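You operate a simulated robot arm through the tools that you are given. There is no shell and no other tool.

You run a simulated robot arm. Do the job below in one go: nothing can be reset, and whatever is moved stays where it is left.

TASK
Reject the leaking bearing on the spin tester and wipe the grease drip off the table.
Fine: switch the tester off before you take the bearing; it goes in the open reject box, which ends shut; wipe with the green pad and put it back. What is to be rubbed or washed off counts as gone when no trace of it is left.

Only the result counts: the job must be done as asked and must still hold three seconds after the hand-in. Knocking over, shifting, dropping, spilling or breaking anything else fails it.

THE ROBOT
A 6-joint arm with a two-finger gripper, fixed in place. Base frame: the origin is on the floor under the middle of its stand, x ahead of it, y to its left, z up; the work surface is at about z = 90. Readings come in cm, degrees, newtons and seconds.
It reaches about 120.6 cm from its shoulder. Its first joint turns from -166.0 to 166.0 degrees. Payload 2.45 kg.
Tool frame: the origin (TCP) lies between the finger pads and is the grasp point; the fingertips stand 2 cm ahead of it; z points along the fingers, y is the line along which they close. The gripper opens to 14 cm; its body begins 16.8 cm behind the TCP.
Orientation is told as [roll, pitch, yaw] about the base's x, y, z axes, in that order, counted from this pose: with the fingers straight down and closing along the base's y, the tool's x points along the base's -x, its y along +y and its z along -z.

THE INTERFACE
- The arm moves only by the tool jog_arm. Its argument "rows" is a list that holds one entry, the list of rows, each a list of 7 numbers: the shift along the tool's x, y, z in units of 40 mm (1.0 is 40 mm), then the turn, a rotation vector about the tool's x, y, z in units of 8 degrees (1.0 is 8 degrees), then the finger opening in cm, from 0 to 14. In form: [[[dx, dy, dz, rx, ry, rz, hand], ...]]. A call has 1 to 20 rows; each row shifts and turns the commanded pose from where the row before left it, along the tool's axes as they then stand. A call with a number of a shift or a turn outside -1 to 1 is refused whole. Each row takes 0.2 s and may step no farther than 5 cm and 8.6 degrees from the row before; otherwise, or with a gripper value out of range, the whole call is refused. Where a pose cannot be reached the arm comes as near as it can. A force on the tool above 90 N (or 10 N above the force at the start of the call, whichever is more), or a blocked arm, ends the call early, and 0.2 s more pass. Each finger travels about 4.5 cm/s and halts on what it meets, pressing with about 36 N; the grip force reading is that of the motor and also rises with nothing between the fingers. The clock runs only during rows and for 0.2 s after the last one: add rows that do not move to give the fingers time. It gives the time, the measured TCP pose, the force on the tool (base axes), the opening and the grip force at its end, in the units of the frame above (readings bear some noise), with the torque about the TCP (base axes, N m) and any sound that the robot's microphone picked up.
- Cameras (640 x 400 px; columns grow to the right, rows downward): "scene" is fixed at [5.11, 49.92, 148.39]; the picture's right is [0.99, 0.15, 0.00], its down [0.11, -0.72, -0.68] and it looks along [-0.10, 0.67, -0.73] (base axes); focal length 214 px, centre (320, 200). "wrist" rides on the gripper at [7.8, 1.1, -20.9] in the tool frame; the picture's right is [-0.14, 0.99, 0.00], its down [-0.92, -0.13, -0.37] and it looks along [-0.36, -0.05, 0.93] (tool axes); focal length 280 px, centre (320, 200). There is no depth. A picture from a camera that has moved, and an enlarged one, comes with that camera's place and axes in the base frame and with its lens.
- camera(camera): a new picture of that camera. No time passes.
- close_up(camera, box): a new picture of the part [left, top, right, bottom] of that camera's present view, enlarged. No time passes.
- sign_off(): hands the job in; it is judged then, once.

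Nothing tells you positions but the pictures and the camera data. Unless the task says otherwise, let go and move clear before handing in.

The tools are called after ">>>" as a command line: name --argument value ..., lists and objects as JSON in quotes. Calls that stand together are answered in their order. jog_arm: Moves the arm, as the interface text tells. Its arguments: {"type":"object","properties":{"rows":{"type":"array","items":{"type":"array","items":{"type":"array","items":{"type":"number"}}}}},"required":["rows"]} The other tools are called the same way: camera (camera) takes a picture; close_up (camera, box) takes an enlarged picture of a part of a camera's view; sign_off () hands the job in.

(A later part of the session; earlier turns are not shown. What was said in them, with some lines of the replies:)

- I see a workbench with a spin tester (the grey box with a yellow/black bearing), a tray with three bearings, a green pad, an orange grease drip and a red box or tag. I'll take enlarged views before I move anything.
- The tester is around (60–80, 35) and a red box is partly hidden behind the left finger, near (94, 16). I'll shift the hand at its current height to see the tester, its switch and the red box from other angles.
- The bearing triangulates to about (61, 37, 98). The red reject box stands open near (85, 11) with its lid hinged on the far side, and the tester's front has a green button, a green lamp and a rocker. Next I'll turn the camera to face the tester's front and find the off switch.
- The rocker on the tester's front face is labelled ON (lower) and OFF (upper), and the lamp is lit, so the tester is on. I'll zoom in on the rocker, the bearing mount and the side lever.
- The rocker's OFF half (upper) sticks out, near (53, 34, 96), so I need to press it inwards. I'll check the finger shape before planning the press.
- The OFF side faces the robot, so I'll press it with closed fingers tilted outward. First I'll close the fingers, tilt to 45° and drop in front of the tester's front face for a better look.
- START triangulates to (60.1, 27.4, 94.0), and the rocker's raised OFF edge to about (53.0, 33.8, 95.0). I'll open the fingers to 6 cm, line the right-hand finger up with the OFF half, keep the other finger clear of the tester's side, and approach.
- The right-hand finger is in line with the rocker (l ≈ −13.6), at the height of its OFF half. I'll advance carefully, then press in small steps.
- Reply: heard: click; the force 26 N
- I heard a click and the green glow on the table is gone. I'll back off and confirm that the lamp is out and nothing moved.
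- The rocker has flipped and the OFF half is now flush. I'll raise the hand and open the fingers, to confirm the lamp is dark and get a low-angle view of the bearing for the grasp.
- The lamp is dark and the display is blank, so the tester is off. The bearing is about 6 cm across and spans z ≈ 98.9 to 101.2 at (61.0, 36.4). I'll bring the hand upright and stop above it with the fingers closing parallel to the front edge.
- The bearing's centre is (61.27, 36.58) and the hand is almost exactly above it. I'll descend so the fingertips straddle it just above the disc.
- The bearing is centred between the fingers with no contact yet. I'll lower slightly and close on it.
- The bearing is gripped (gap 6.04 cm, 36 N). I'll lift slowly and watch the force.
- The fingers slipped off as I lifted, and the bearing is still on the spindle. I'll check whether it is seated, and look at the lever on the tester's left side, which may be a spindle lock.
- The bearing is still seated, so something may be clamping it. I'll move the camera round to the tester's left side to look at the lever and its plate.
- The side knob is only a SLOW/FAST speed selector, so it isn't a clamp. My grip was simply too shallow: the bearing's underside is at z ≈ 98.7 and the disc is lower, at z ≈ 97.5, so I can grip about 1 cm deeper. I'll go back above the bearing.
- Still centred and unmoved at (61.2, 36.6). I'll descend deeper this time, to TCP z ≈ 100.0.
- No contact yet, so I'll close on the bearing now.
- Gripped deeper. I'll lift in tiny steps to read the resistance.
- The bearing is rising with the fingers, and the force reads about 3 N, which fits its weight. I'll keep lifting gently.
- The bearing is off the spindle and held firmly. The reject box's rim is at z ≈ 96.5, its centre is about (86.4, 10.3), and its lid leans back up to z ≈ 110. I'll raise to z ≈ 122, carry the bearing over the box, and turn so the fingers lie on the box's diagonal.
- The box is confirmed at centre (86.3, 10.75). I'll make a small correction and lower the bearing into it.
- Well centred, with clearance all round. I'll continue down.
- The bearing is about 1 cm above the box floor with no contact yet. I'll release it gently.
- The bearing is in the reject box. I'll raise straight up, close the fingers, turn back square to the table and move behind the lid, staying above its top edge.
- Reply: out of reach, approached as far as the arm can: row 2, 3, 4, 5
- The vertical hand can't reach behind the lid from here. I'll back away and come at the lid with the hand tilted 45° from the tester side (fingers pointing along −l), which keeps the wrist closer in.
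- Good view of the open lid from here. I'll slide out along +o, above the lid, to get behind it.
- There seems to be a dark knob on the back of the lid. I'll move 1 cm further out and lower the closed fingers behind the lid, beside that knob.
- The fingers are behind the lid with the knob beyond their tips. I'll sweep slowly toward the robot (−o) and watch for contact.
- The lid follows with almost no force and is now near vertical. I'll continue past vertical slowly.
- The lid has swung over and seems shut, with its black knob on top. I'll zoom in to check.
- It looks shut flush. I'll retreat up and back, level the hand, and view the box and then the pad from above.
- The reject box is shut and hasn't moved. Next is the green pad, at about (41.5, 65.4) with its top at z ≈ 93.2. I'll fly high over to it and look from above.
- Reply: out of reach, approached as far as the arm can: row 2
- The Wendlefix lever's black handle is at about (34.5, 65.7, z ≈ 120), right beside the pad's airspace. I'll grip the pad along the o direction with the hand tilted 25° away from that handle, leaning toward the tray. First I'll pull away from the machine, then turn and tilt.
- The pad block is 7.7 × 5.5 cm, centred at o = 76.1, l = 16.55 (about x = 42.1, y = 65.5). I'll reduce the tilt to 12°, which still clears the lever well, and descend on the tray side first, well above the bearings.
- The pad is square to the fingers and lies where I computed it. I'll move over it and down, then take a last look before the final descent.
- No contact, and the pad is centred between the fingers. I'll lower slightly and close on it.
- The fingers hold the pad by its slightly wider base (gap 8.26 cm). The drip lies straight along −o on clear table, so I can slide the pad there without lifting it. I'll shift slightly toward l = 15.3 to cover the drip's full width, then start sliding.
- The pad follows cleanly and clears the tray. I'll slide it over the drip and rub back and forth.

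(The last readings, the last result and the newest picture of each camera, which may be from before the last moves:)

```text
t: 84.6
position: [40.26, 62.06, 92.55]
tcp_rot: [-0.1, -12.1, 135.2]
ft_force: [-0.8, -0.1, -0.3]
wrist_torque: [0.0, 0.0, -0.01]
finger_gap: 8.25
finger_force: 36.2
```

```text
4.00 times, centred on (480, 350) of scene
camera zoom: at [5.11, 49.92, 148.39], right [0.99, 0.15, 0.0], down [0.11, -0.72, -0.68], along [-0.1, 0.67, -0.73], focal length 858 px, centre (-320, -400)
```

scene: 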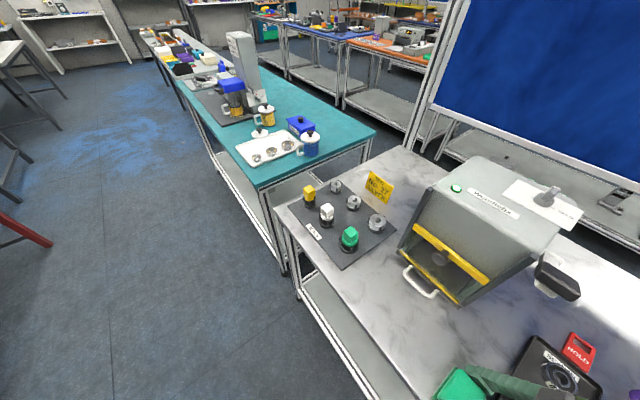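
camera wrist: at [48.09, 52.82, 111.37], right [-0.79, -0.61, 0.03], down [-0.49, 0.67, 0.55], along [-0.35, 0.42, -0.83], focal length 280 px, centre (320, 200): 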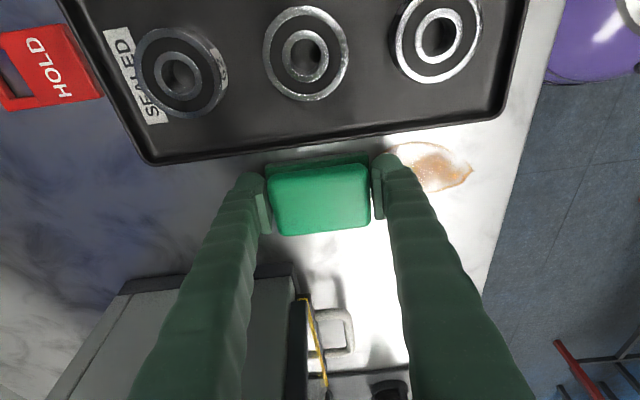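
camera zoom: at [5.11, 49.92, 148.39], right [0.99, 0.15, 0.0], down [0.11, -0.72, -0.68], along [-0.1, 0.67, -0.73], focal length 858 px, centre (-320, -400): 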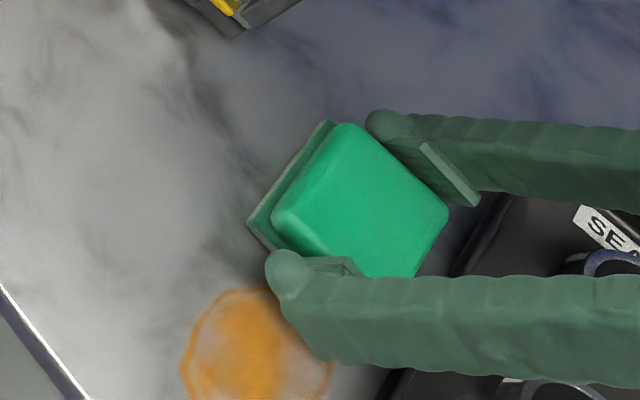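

>>> close_up --camera "wrist" --box '[360, 120, 500, 220]'

```text
4.00 times, centred on (430, 170) of wrist
camera zoom: at [48.09, 52.82, 111.37], right [-0.79, -0.61, 0.03], down [-0.49, 0.67, 0.55], along [-0.35, 0.42, -0.83], focal length 1122 px, centre (-120, 320)
```

zoom: 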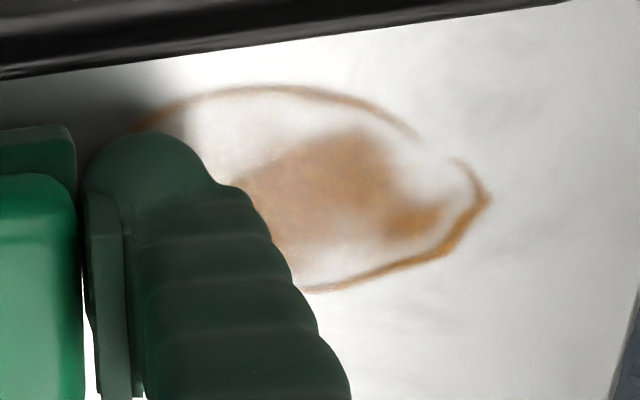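

The drip has faded noticeably, so rubbing works but needs more strokes. I'll rub back and forth over its whole length with slight downward pressure.

>>> jog_arm --rows '[[[0, 0.43, 0, 0, 0, 0, 4], [0, 0.43, 0, 0, 0, 0, 4], [0, 0.43, 0, 0, 0, 0, 4], [0, 0.43, 0, 0, 0, 0, 4], [0, 0.43, 0, 0, 0, 0, 4], [0, 0.43, 0, 0, 0, 0, 4], [0, 0.43, 0, 0, 0, 0, 4], [0.004, -0.4, 0.02, 0, 0, 0, 4], [0, -0.4, 0, 0, 0, 0, 4], [0, -0.4, 0, 0, 0, 0, 4], [0, -0.4, 0, 0, 0, 0, 4], [0, 0.4, 0, 0, 0, 0, 4], [0, 0.4, 0, 0, 0, 0, 4], [0, 0.4, 0, 0, 0, 0, 4], [0, 0.4, 0, 0, 0, 0, 4], [0, -0.4, 0, 0, 0, 0, 4], [0, -0.4, 0, 0, 0, 0, 4], [0, -0.4, 0, 0, 0, 0, 4], [0, -0.4, 0, 0, 0, 0, 4]]]'

>>> jog_arm --rows '[[[0, 0.4, 0, 0, 0, 0, 4], [0, 0.4, 0, 0, 0, 0, 4], [0, 0.4, 0, 0, 0, 0, 4], [0, 0.4, 0, 0, 0, 0, 4], [0, -0.4, 0, 0, 0, 0, 4], [0, -0.4, 0, 0, 0, 0, 4], [0, -0.4, 0, 0, 0, 0, 4], [0, -0.4, 0, 0, 0, 0, 4], [0, 0.4, 0, 0, 0, 0, 4], [0, 0.4, 0, 0, 0, 0, 4], [0, 0.4, 0, 0, 0, 0, 4], [0, 0.4, 0, 0, 0, 0, 4], [0, -0.43, 0, 0, 0, 0, 4], [0, -0.43, 0, 0, 0, 0, 4], [0, -0.43, 0, 0, 0, 0, 4], [0, -0.43, 0, 0, 0, 0, 4], [0, -0.43, 0, 0, 0, 0, 4], [0, -0.43, 0, 0, 0, 0, 4], [0, -0.43, 0, 0, 0, 0, 4], [0, 0, 0, 0, 0, 0, 4]]]'

>>> camera --camera "wrist"

>>> close_up --camera "wrist" --box '[360, 120, 500, 220]'

```text
t: 88.6
position: [36.5, 58.02, 92.37]
tcp_rot: [0.0, -12.1, 135.1]
ft_force: [-2.4, -2.1, 13.7]
wrist_torque: [-0.23, -0.03, -0.09]
finger_gap: 8.28
finger_force: 36.0
```

```text
t: 92.8
position: [40.43, 62.2, 92.33]
tcp_rot: [0.0, -12.1, 135.2]
ft_force: [-0.7, -0.5, 8.3]
wrist_torque: [-0.11, -0.02, 0.03]
finger_gap: 8.32
finger_force: 36.1
```

```text
taken
camera wrist: at [48.14, 52.8, 111.27], right [-0.79, -0.61, 0.03], down [-0.49, 0.67, 0.55], along [-0.35, 0.42, -0.83], focal length 280 px, centre (320, 200)
```

wrist: 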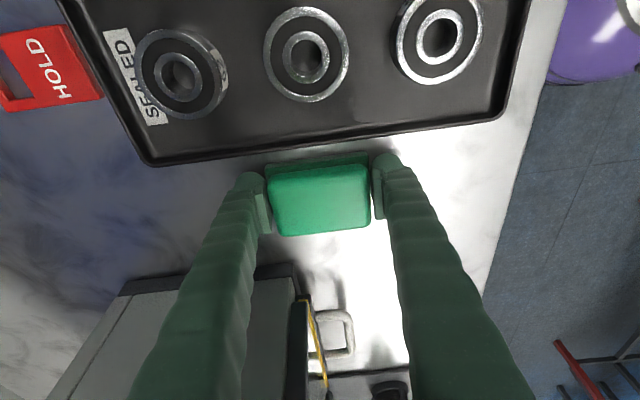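

```text
4.00 times, centred on (430, 170) of wrist
camera zoom: at [48.14, 52.8, 111.27], right [-0.79, -0.61, 0.03], down [-0.49, 0.67, 0.55], along [-0.35, 0.42, -0.83], focal length 1122 px, centre (-120, 320)
```

zoom: 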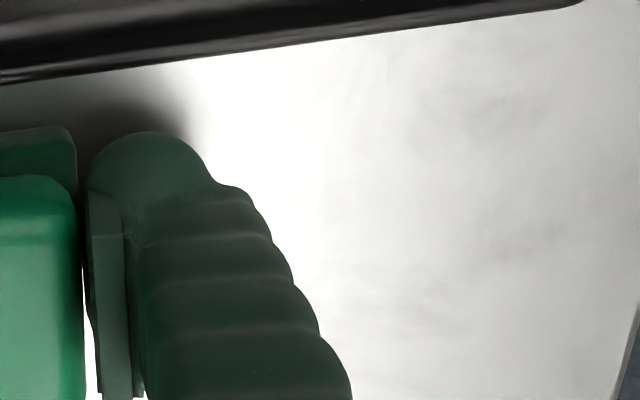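

The drip appears gone. I'll check the parts hidden by the finger using the scene camera.

>>> close_up --camera "scene" --box '[420, 330, 540, 400]'

>>> close_up --camera "scene" --box '[400, 300, 560, 400]'

```text
5.33 times, centred on (480, 365) of scene
camera zoom: at [5.11, 49.92, 148.39], right [0.99, 0.15, 0.0], down [0.11, -0.72, -0.68], along [-0.1, 0.67, -0.73], focal length 1144 px, centre (-533, -680)
```

zoom: 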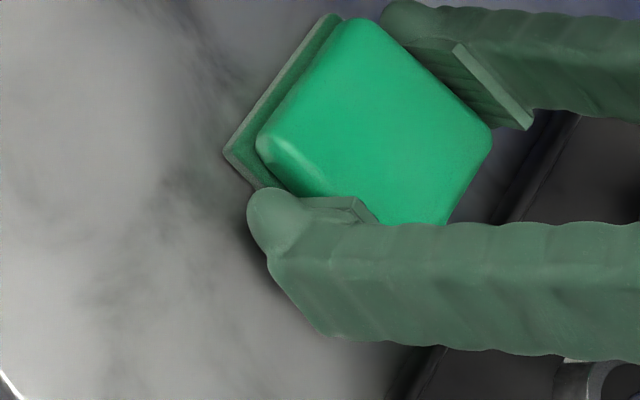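

```text
4.00 times, centred on (480, 350) of scene
camera zoom: at [5.11, 49.92, 148.39], right [0.99, 0.15, 0.0], down [0.11, -0.72, -0.68], along [-0.1, 0.67, -0.73], focal length 858 px, centre (-320, -400)
```

zoom: 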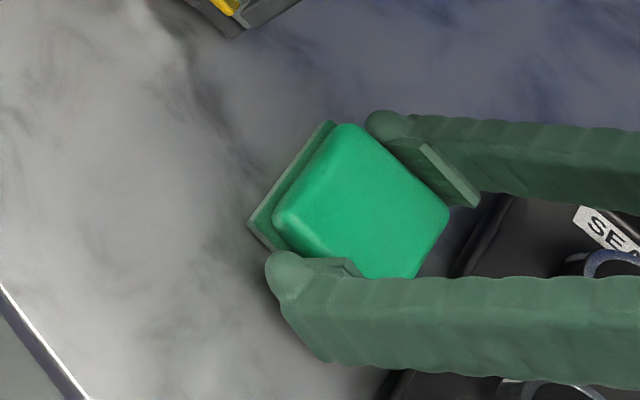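

No trace is visible. I'll do a few extra insurance strokes at two slightly different offsets, then slide the pad back.

>>> jog_arm --rows '[[[-0.1, 0.4, 0.021, 0, 0, 0, 4], [0, 0.4, 0, 0, 0, 0, 4], [0, 0.4, 0, 0, 0, 0, 4], [0, 0.4, 0, 0, 0, 0, 4], [0, 0.4, 0, 0, 0, 0, 4], [0, 0.4, 0, 0, 0, 0, 4], [0, 0.4, 0, 0, 0, 0, 4], [0.1, -0.2, -0.021, 0, 0, 0, 4], [0, -0.4, 0, 0, 0, 0, 4], [0, -0.4, 0, 0, 0, 0, 4], [0, -0.4, 0, 0, 0, 0, 4], [0, -0.4, 0, 0, 0, 0, 4], [0, -0.4, 0, 0, 0, 0, 4], [0, -0.4, 0, 0, 0, 0, 4], [0, -0.2, 0, 0, 0, 0, 4], [0, 0, 0, 0, 0, 0, 4]]]'

>>> jog_arm --rows '[[[-0.004, -0.15, -0.02, 0, 0, 0, 4], [0, -0.25, 0, 0, 0, 0, 4], [0, -0.25, 0, 0, 0, 0, 4], [0, -0.25, 0, 0, 0, 0, 4], [-0.135, 0, 0.0286, 0, 0, 0, 4], [-0.135, 0, 0.0286, 0, 0, 0, 4], [0, 0, 0, 0, 0, 0, 4]]]'

>>> camera --camera "wrist"

>>> close_up --camera "scene" --box '[400, 300, 560, 400]'

```text
t: 96.2
position: [40.38, 62.09, 92.35]
tcp_rot: [-0.1, -12.0, 135.1]
ft_force: [0.2, 0.7, 0.1]
wrist_torque: [-0.01, -0.02, -0.01]
finger_gap: 8.31
finger_force: 36.6
```

```text
t: 97.8
position: [42.13, 65.41, 92.43]
tcp_rot: [0.0, -11.9, 135.1]
ft_force: [-1.2, -0.3, 0.1]
wrist_torque: [-0.02, -0.02, -0.01]
finger_gap: 8.31
finger_force: 36.0
```

```text
taken
camera wrist: at [49.83, 56.19, 111.33], right [-0.79, -0.61, 0.03], down [-0.49, 0.67, 0.55], along [-0.35, 0.42, -0.83], focal length 280 px, centre (320, 200)
```

wrist: 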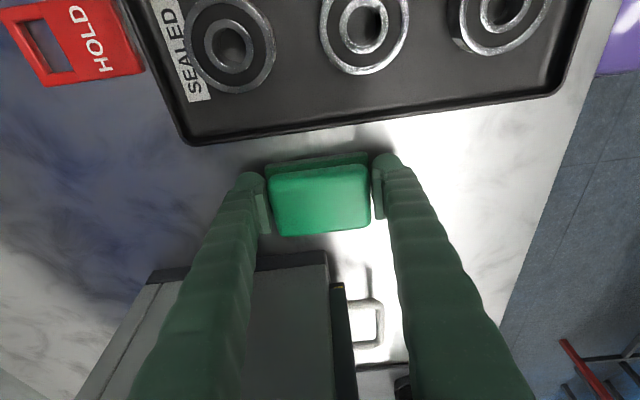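

```text
4.00 times, centred on (480, 350) of scene
camera zoom: at [5.11, 49.92, 148.39], right [0.99, 0.15, 0.0], down [0.11, -0.72, -0.68], along [-0.1, 0.67, -0.73], focal length 858 px, centre (-320, -400)
```

zoom: 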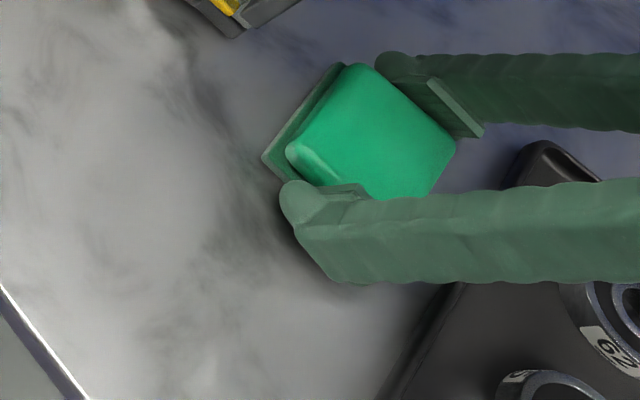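

The table is clean and the pad is back in its original spot. I'll release it gently and rise straight up.

>>> jog_arm --rows '[[[0, 0, 0, 0, 0, 0, 8.6], [0, 0, 0, 0, 0, 0, 9.2], [0, 0, 0, 0, 0, 0, 10], [0, 0, 0, 0, 0, 0, 11], [0, 0, 0, 0, 0, 0, 11], [-0.1, 0, -0.47, 0, 0, 0, 11], [-0.1, 0, -0.47, 0, 0, 0, 11], [-0.08, 0, -0.4, 0, 0, 0, 11], [0, 0, 0, 0, 0, 0, 11]]]'

>>> camera --camera "wrist"

>>> close_up --camera "scene" --box '[420, 230, 640, 400]'

```text
t: 99.8
position: [42.16, 65.5, 97.94]
tcp_rot: [-0.1, -12.0, 135.0]
ft_force: [0.3, -0.5, -0.6]
wrist_torque: [0.03, 0.01, 0.0]
finger_gap: 10.98
finger_force: 0.1
```

```text
taken
camera wrist: at [49.85, 56.18, 116.83], right [-0.79, -0.61, 0.03], down [-0.49, 0.67, 0.55], along [-0.35, 0.42, -0.83], focal length 280 px, centre (320, 200)
```

wrist: 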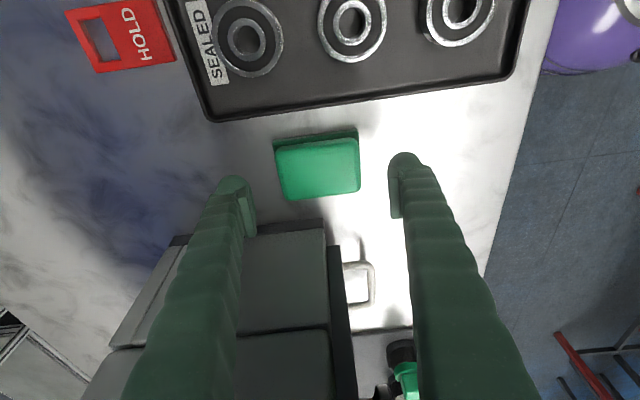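

```text
2.35 times, centred on (530, 315) of scene
camera zoom: at [5.11, 49.92, 148.39], right [0.99, 0.15, 0.0], down [0.11, -0.72, -0.68], along [-0.1, 0.67, -0.73], focal length 505 px, centre (-174, -71)
```

zoom: 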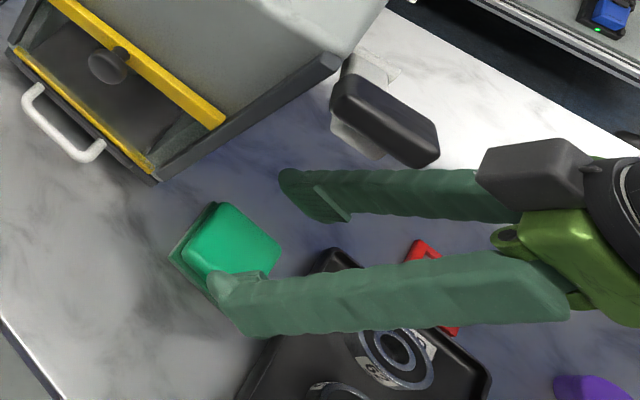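

The pad is in place. I'll retreat on the tray side, away from the lever, then look closely at the wiped area.

>>> jog_arm --rows '[[[0.607, 0, -0.512, 0, 0, 0, 11], [0.607, 0, -0.512, 0, 0, 0, 11], [0.607, 0, -0.512, 0, 0, 0, 11], [0.607, 0, -0.512, 0, 0, 0, 11], [-0.198, 0, -0.931, 0, 0, 0, 11], [-0.198, 0, -0.931, 0, 0, 0, 11], [-0.198, 0, -0.931, 0, 0, 0, 11], [-0.198, 0, -0.931, 0, 0, 0, 11], [-0.198, 0, -0.931, 0, 0, 0, 11], [-0.198, 0, -0.931, 0, 0, 0, 11], [0, 0, 0, 0, 0, 0, 11]]]'

>>> camera --camera "wrist"

>>> close_up --camera "scene" --box '[400, 280, 600, 400]'

```text
t: 102.2
position: [50.15, 57.58, 126.9]
tcp_rot: [0.0, -12.1, 135.1]
ft_force: [0.5, -0.4, -0.3]
wrist_torque: [0.01, 0.0, -0.04]
finger_gap: 11.02
finger_force: 0.0
```

```text
taken
camera wrist: at [57.95, 48.25, 145.74], right [-0.79, -0.61, 0.03], down [-0.49, 0.67, 0.55], along [-0.35, 0.42, -0.83], focal length 280 px, centre (320, 200)
```

wrist: 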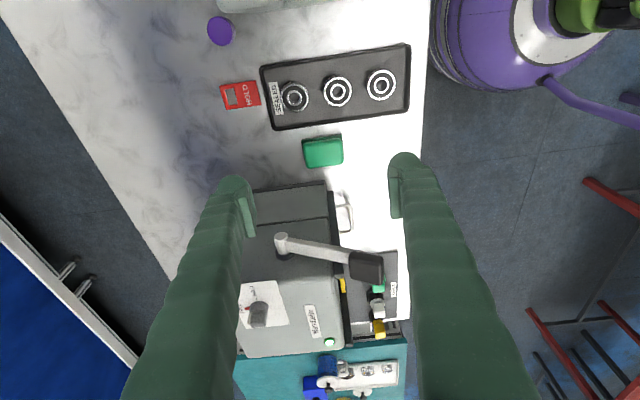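

```text
3.20 times, centred on (500, 340) of scene
camera zoom: at [5.11, 49.92, 148.39], right [0.99, 0.15, 0.0], down [0.11, -0.72, -0.68], along [-0.1, 0.67, -0.73], focal length 686 px, centre (-256, -248)
```

zoom: 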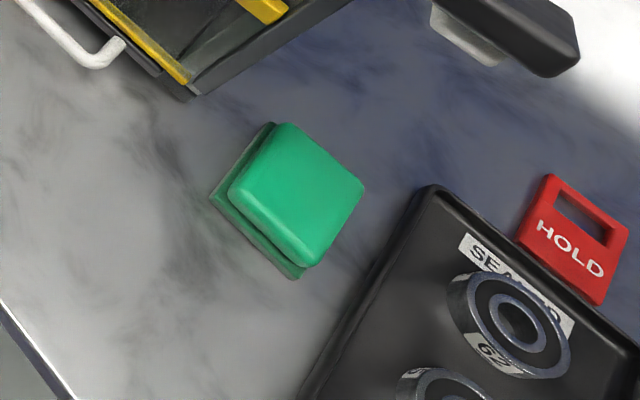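

>>> close_up --camera "wrist" --box '[290, 90, 430, 180]'

>>> close_up --camera "scene" --box '[430, 350, 500, 400]'

```text
4.44 times, centred on (360, 135) of wrist
camera zoom: at [57.95, 48.25, 145.74], right [-0.79, -0.61, 0.03], down [-0.49, 0.67, 0.55], along [-0.35, 0.42, -0.83], focal length 1246 px, centre (142, 489)
```

zoom: 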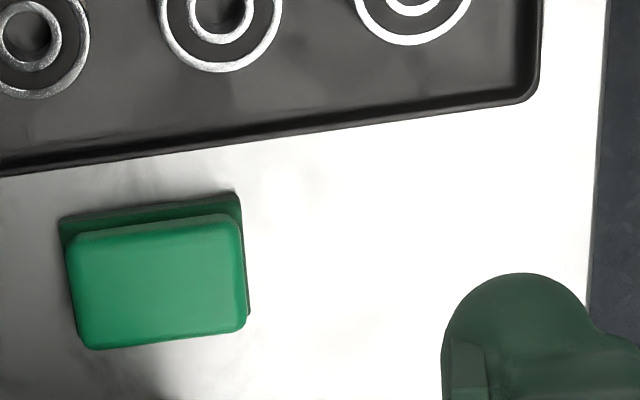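

```text
8.00 times, centred on (465, 375) of scene
camera zoom: at [5.11, 49.92, 148.39], right [0.99, 0.15, 0.0], down [0.11, -0.72, -0.68], along [-0.1, 0.67, -0.73], focal length 1716 px, centre (-840, -1200)
```

zoom: 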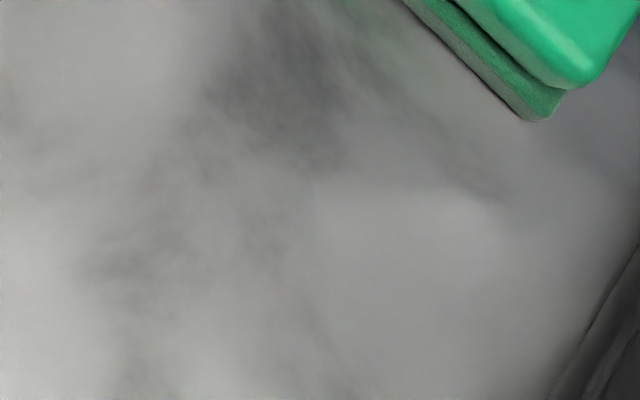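

The wiped area and the pad look right. Last, I'll check from the front that the reject box is fully shut and nothing else has shifted.

>>> jog_arm --rows '[[[0, 0, 0, 0, 0.75, 0, 11], [0, 0, 0, 0, 0.75, 0, 11], [0, 0, 0, 0, 0, 0.9375, 11], [0, 0, 0, 0, 0, 0.9375, 11], [0, 0, 0, 0, 0, 0.9375, 11], [0, 0, 0, 0, 0, 0.9375, 11], [0, 0, 0, 0, 0, 0.9375, 11], [0, 0, 0, 0, 0, 0.9375, 11], [0, 0, 0, 0, 0, 0.9375, 11], [0, 0, 0, 0, 0, 0.9375, 11], [0, 0, 0, 0, 0, 0.9375, 11], [0, 0, 0, 0, 0, 0.9375, 11], [0, 0, 0, 0, 0, 0.9375, 11], [0, 0, 0, 0, 0, 0.9375, 11], [0, 0, 0, 0, 0, 0, 11]]]'

>>> jog_arm --rows '[[[0.6, -0.7, 0, 0, 0, 0, 11], [0.6, -0.7, 0, 0, 0, 0, 11], [0.6, -0.7, 0, 0, 0, 0, 11], [0.6, -0.7, 0, 0, 0, 0, 11], [0.6, -0.7, 0, 0, 0, 0, 11], [0.6, -0.7, 0, 0, 0, 0, 11], [0.6, -0.7, 0, 0, 0, 0, 11], [0, -0.9, 0, 0, 0, 0, 11], [0, -0.9, 0, 0, 0, 0, 11], [0, -0.9, 0, 0, 0, 0, 11], [0, -0.9, 0, 0, 0, 0, 11], [0, 0, 0, 0, -0.9375, 0, 11], [0, 0, 0, 0, -0.9375, 0, 11], [0, 0, 0, 0, -0.9375, 0, 11], [0, 0, 0, 0, -0.9375, 0, 11], [0, 0, 0, 0, -0.9375, 0, 11]]]'

>>> camera --camera "wrist"

```text
t: 105.4
position: [50.06, 57.56, 126.71]
tcp_rot: [0.0, -0.1, 45.0]
ft_force: [-0.7, -0.4, -0.4]
wrist_torque: [-0.03, 0.02, -0.03]
finger_gap: 11.0
finger_force: 0.1
```

```text
t: 108.8
position: [62.44, 21.5, 126.71]
tcp_rot: [0.0, -37.6, 45.1]
ft_force: [-0.2, 0.0, -1.0]
wrist_torque: [-0.03, 0.04, 0.0]
finger_gap: 11.01
finger_force: 0.1
```

```text
taken
camera wrist: at [48.21, 8.92, 138.63], right [-0.62, 0.78, 0.08], down [0.45, 0.27, 0.85], along [0.64, 0.57, -0.51], focal length 280 px, centre (320, 200)
```

wrist: 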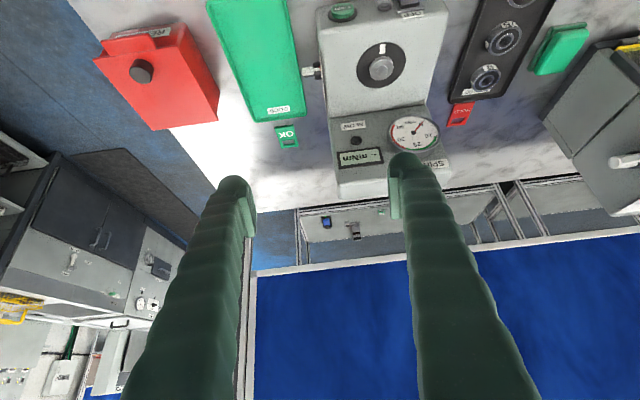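

>>> close_up --camera "wrist" --box '[80, 10, 240, 140]'

>>> close_up --camera "wrist" --box '[290, 0, 470, 200]'

```text
3.08 times, centred on (160, 75) of wrist
camera zoom: at [48.21, 8.92, 138.63], right [-0.62, 0.78, 0.08], down [0.45, 0.27, 0.85], along [0.64, 0.57, -0.51], focal length 863 px, centre (812, 585)
```

zoom: 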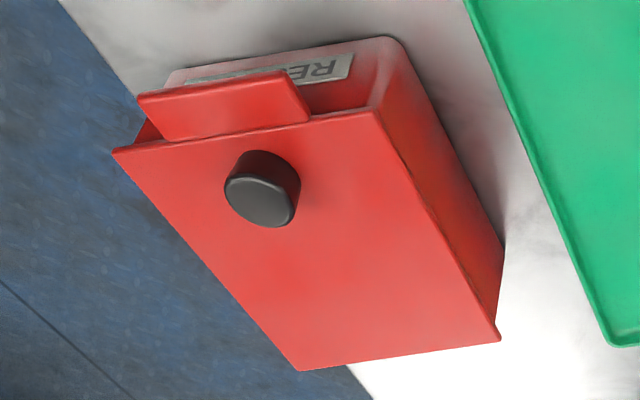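

```text
2.00 times, centred on (380, 100) of wrist
camera zoom: at [48.21, 8.92, 138.63], right [-0.62, 0.78, 0.08], down [0.45, 0.27, 0.85], along [0.64, 0.57, -0.51], focal length 561 px, centre (200, 400)
```

zoom: 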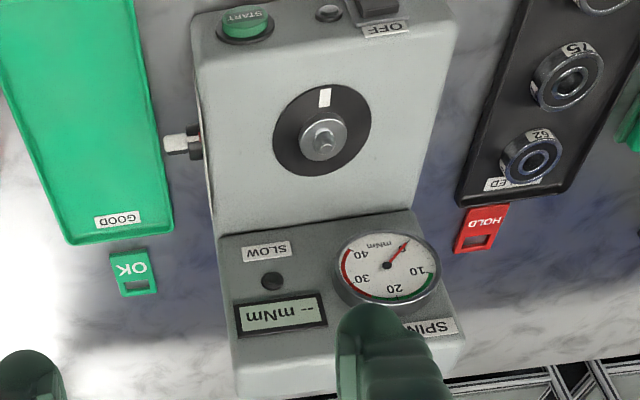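

All the checks pass. The tester is off with an empty spindle, the reject box lid is level and shut over the bearing, the drip is gone, and the pad is back in its place. The hand is empty and clear, so I'm handing in.

>>> sign_off

```text
The job is handed in.
```

The job is done and handed in; I don't have the judge's verdict.

- **Tester:** I pressed the rocker to OFF before touching the bearing. The lamp went dark and the torque reading blanked to dashes.
- **Bearing:** My first grip was too shallow and slipped off; the bearing stayed seated on its spindle. A deeper second grip held, and bearing 92 is now in the reject box.
- **Reject box:** I pushed the lid past upright and it swung shut by itself. It sits level on the rim, and the box has not moved.
- **Grease drip:** I rubbed it with the green pad until no trace showed in either camera.
- **Green pad:** It is back where it was, to within a few millimetres. I slid it along the table rather than lifting it.

Nothing else looks moved in the last pictures, and the arm ended empty and clear above the bench.
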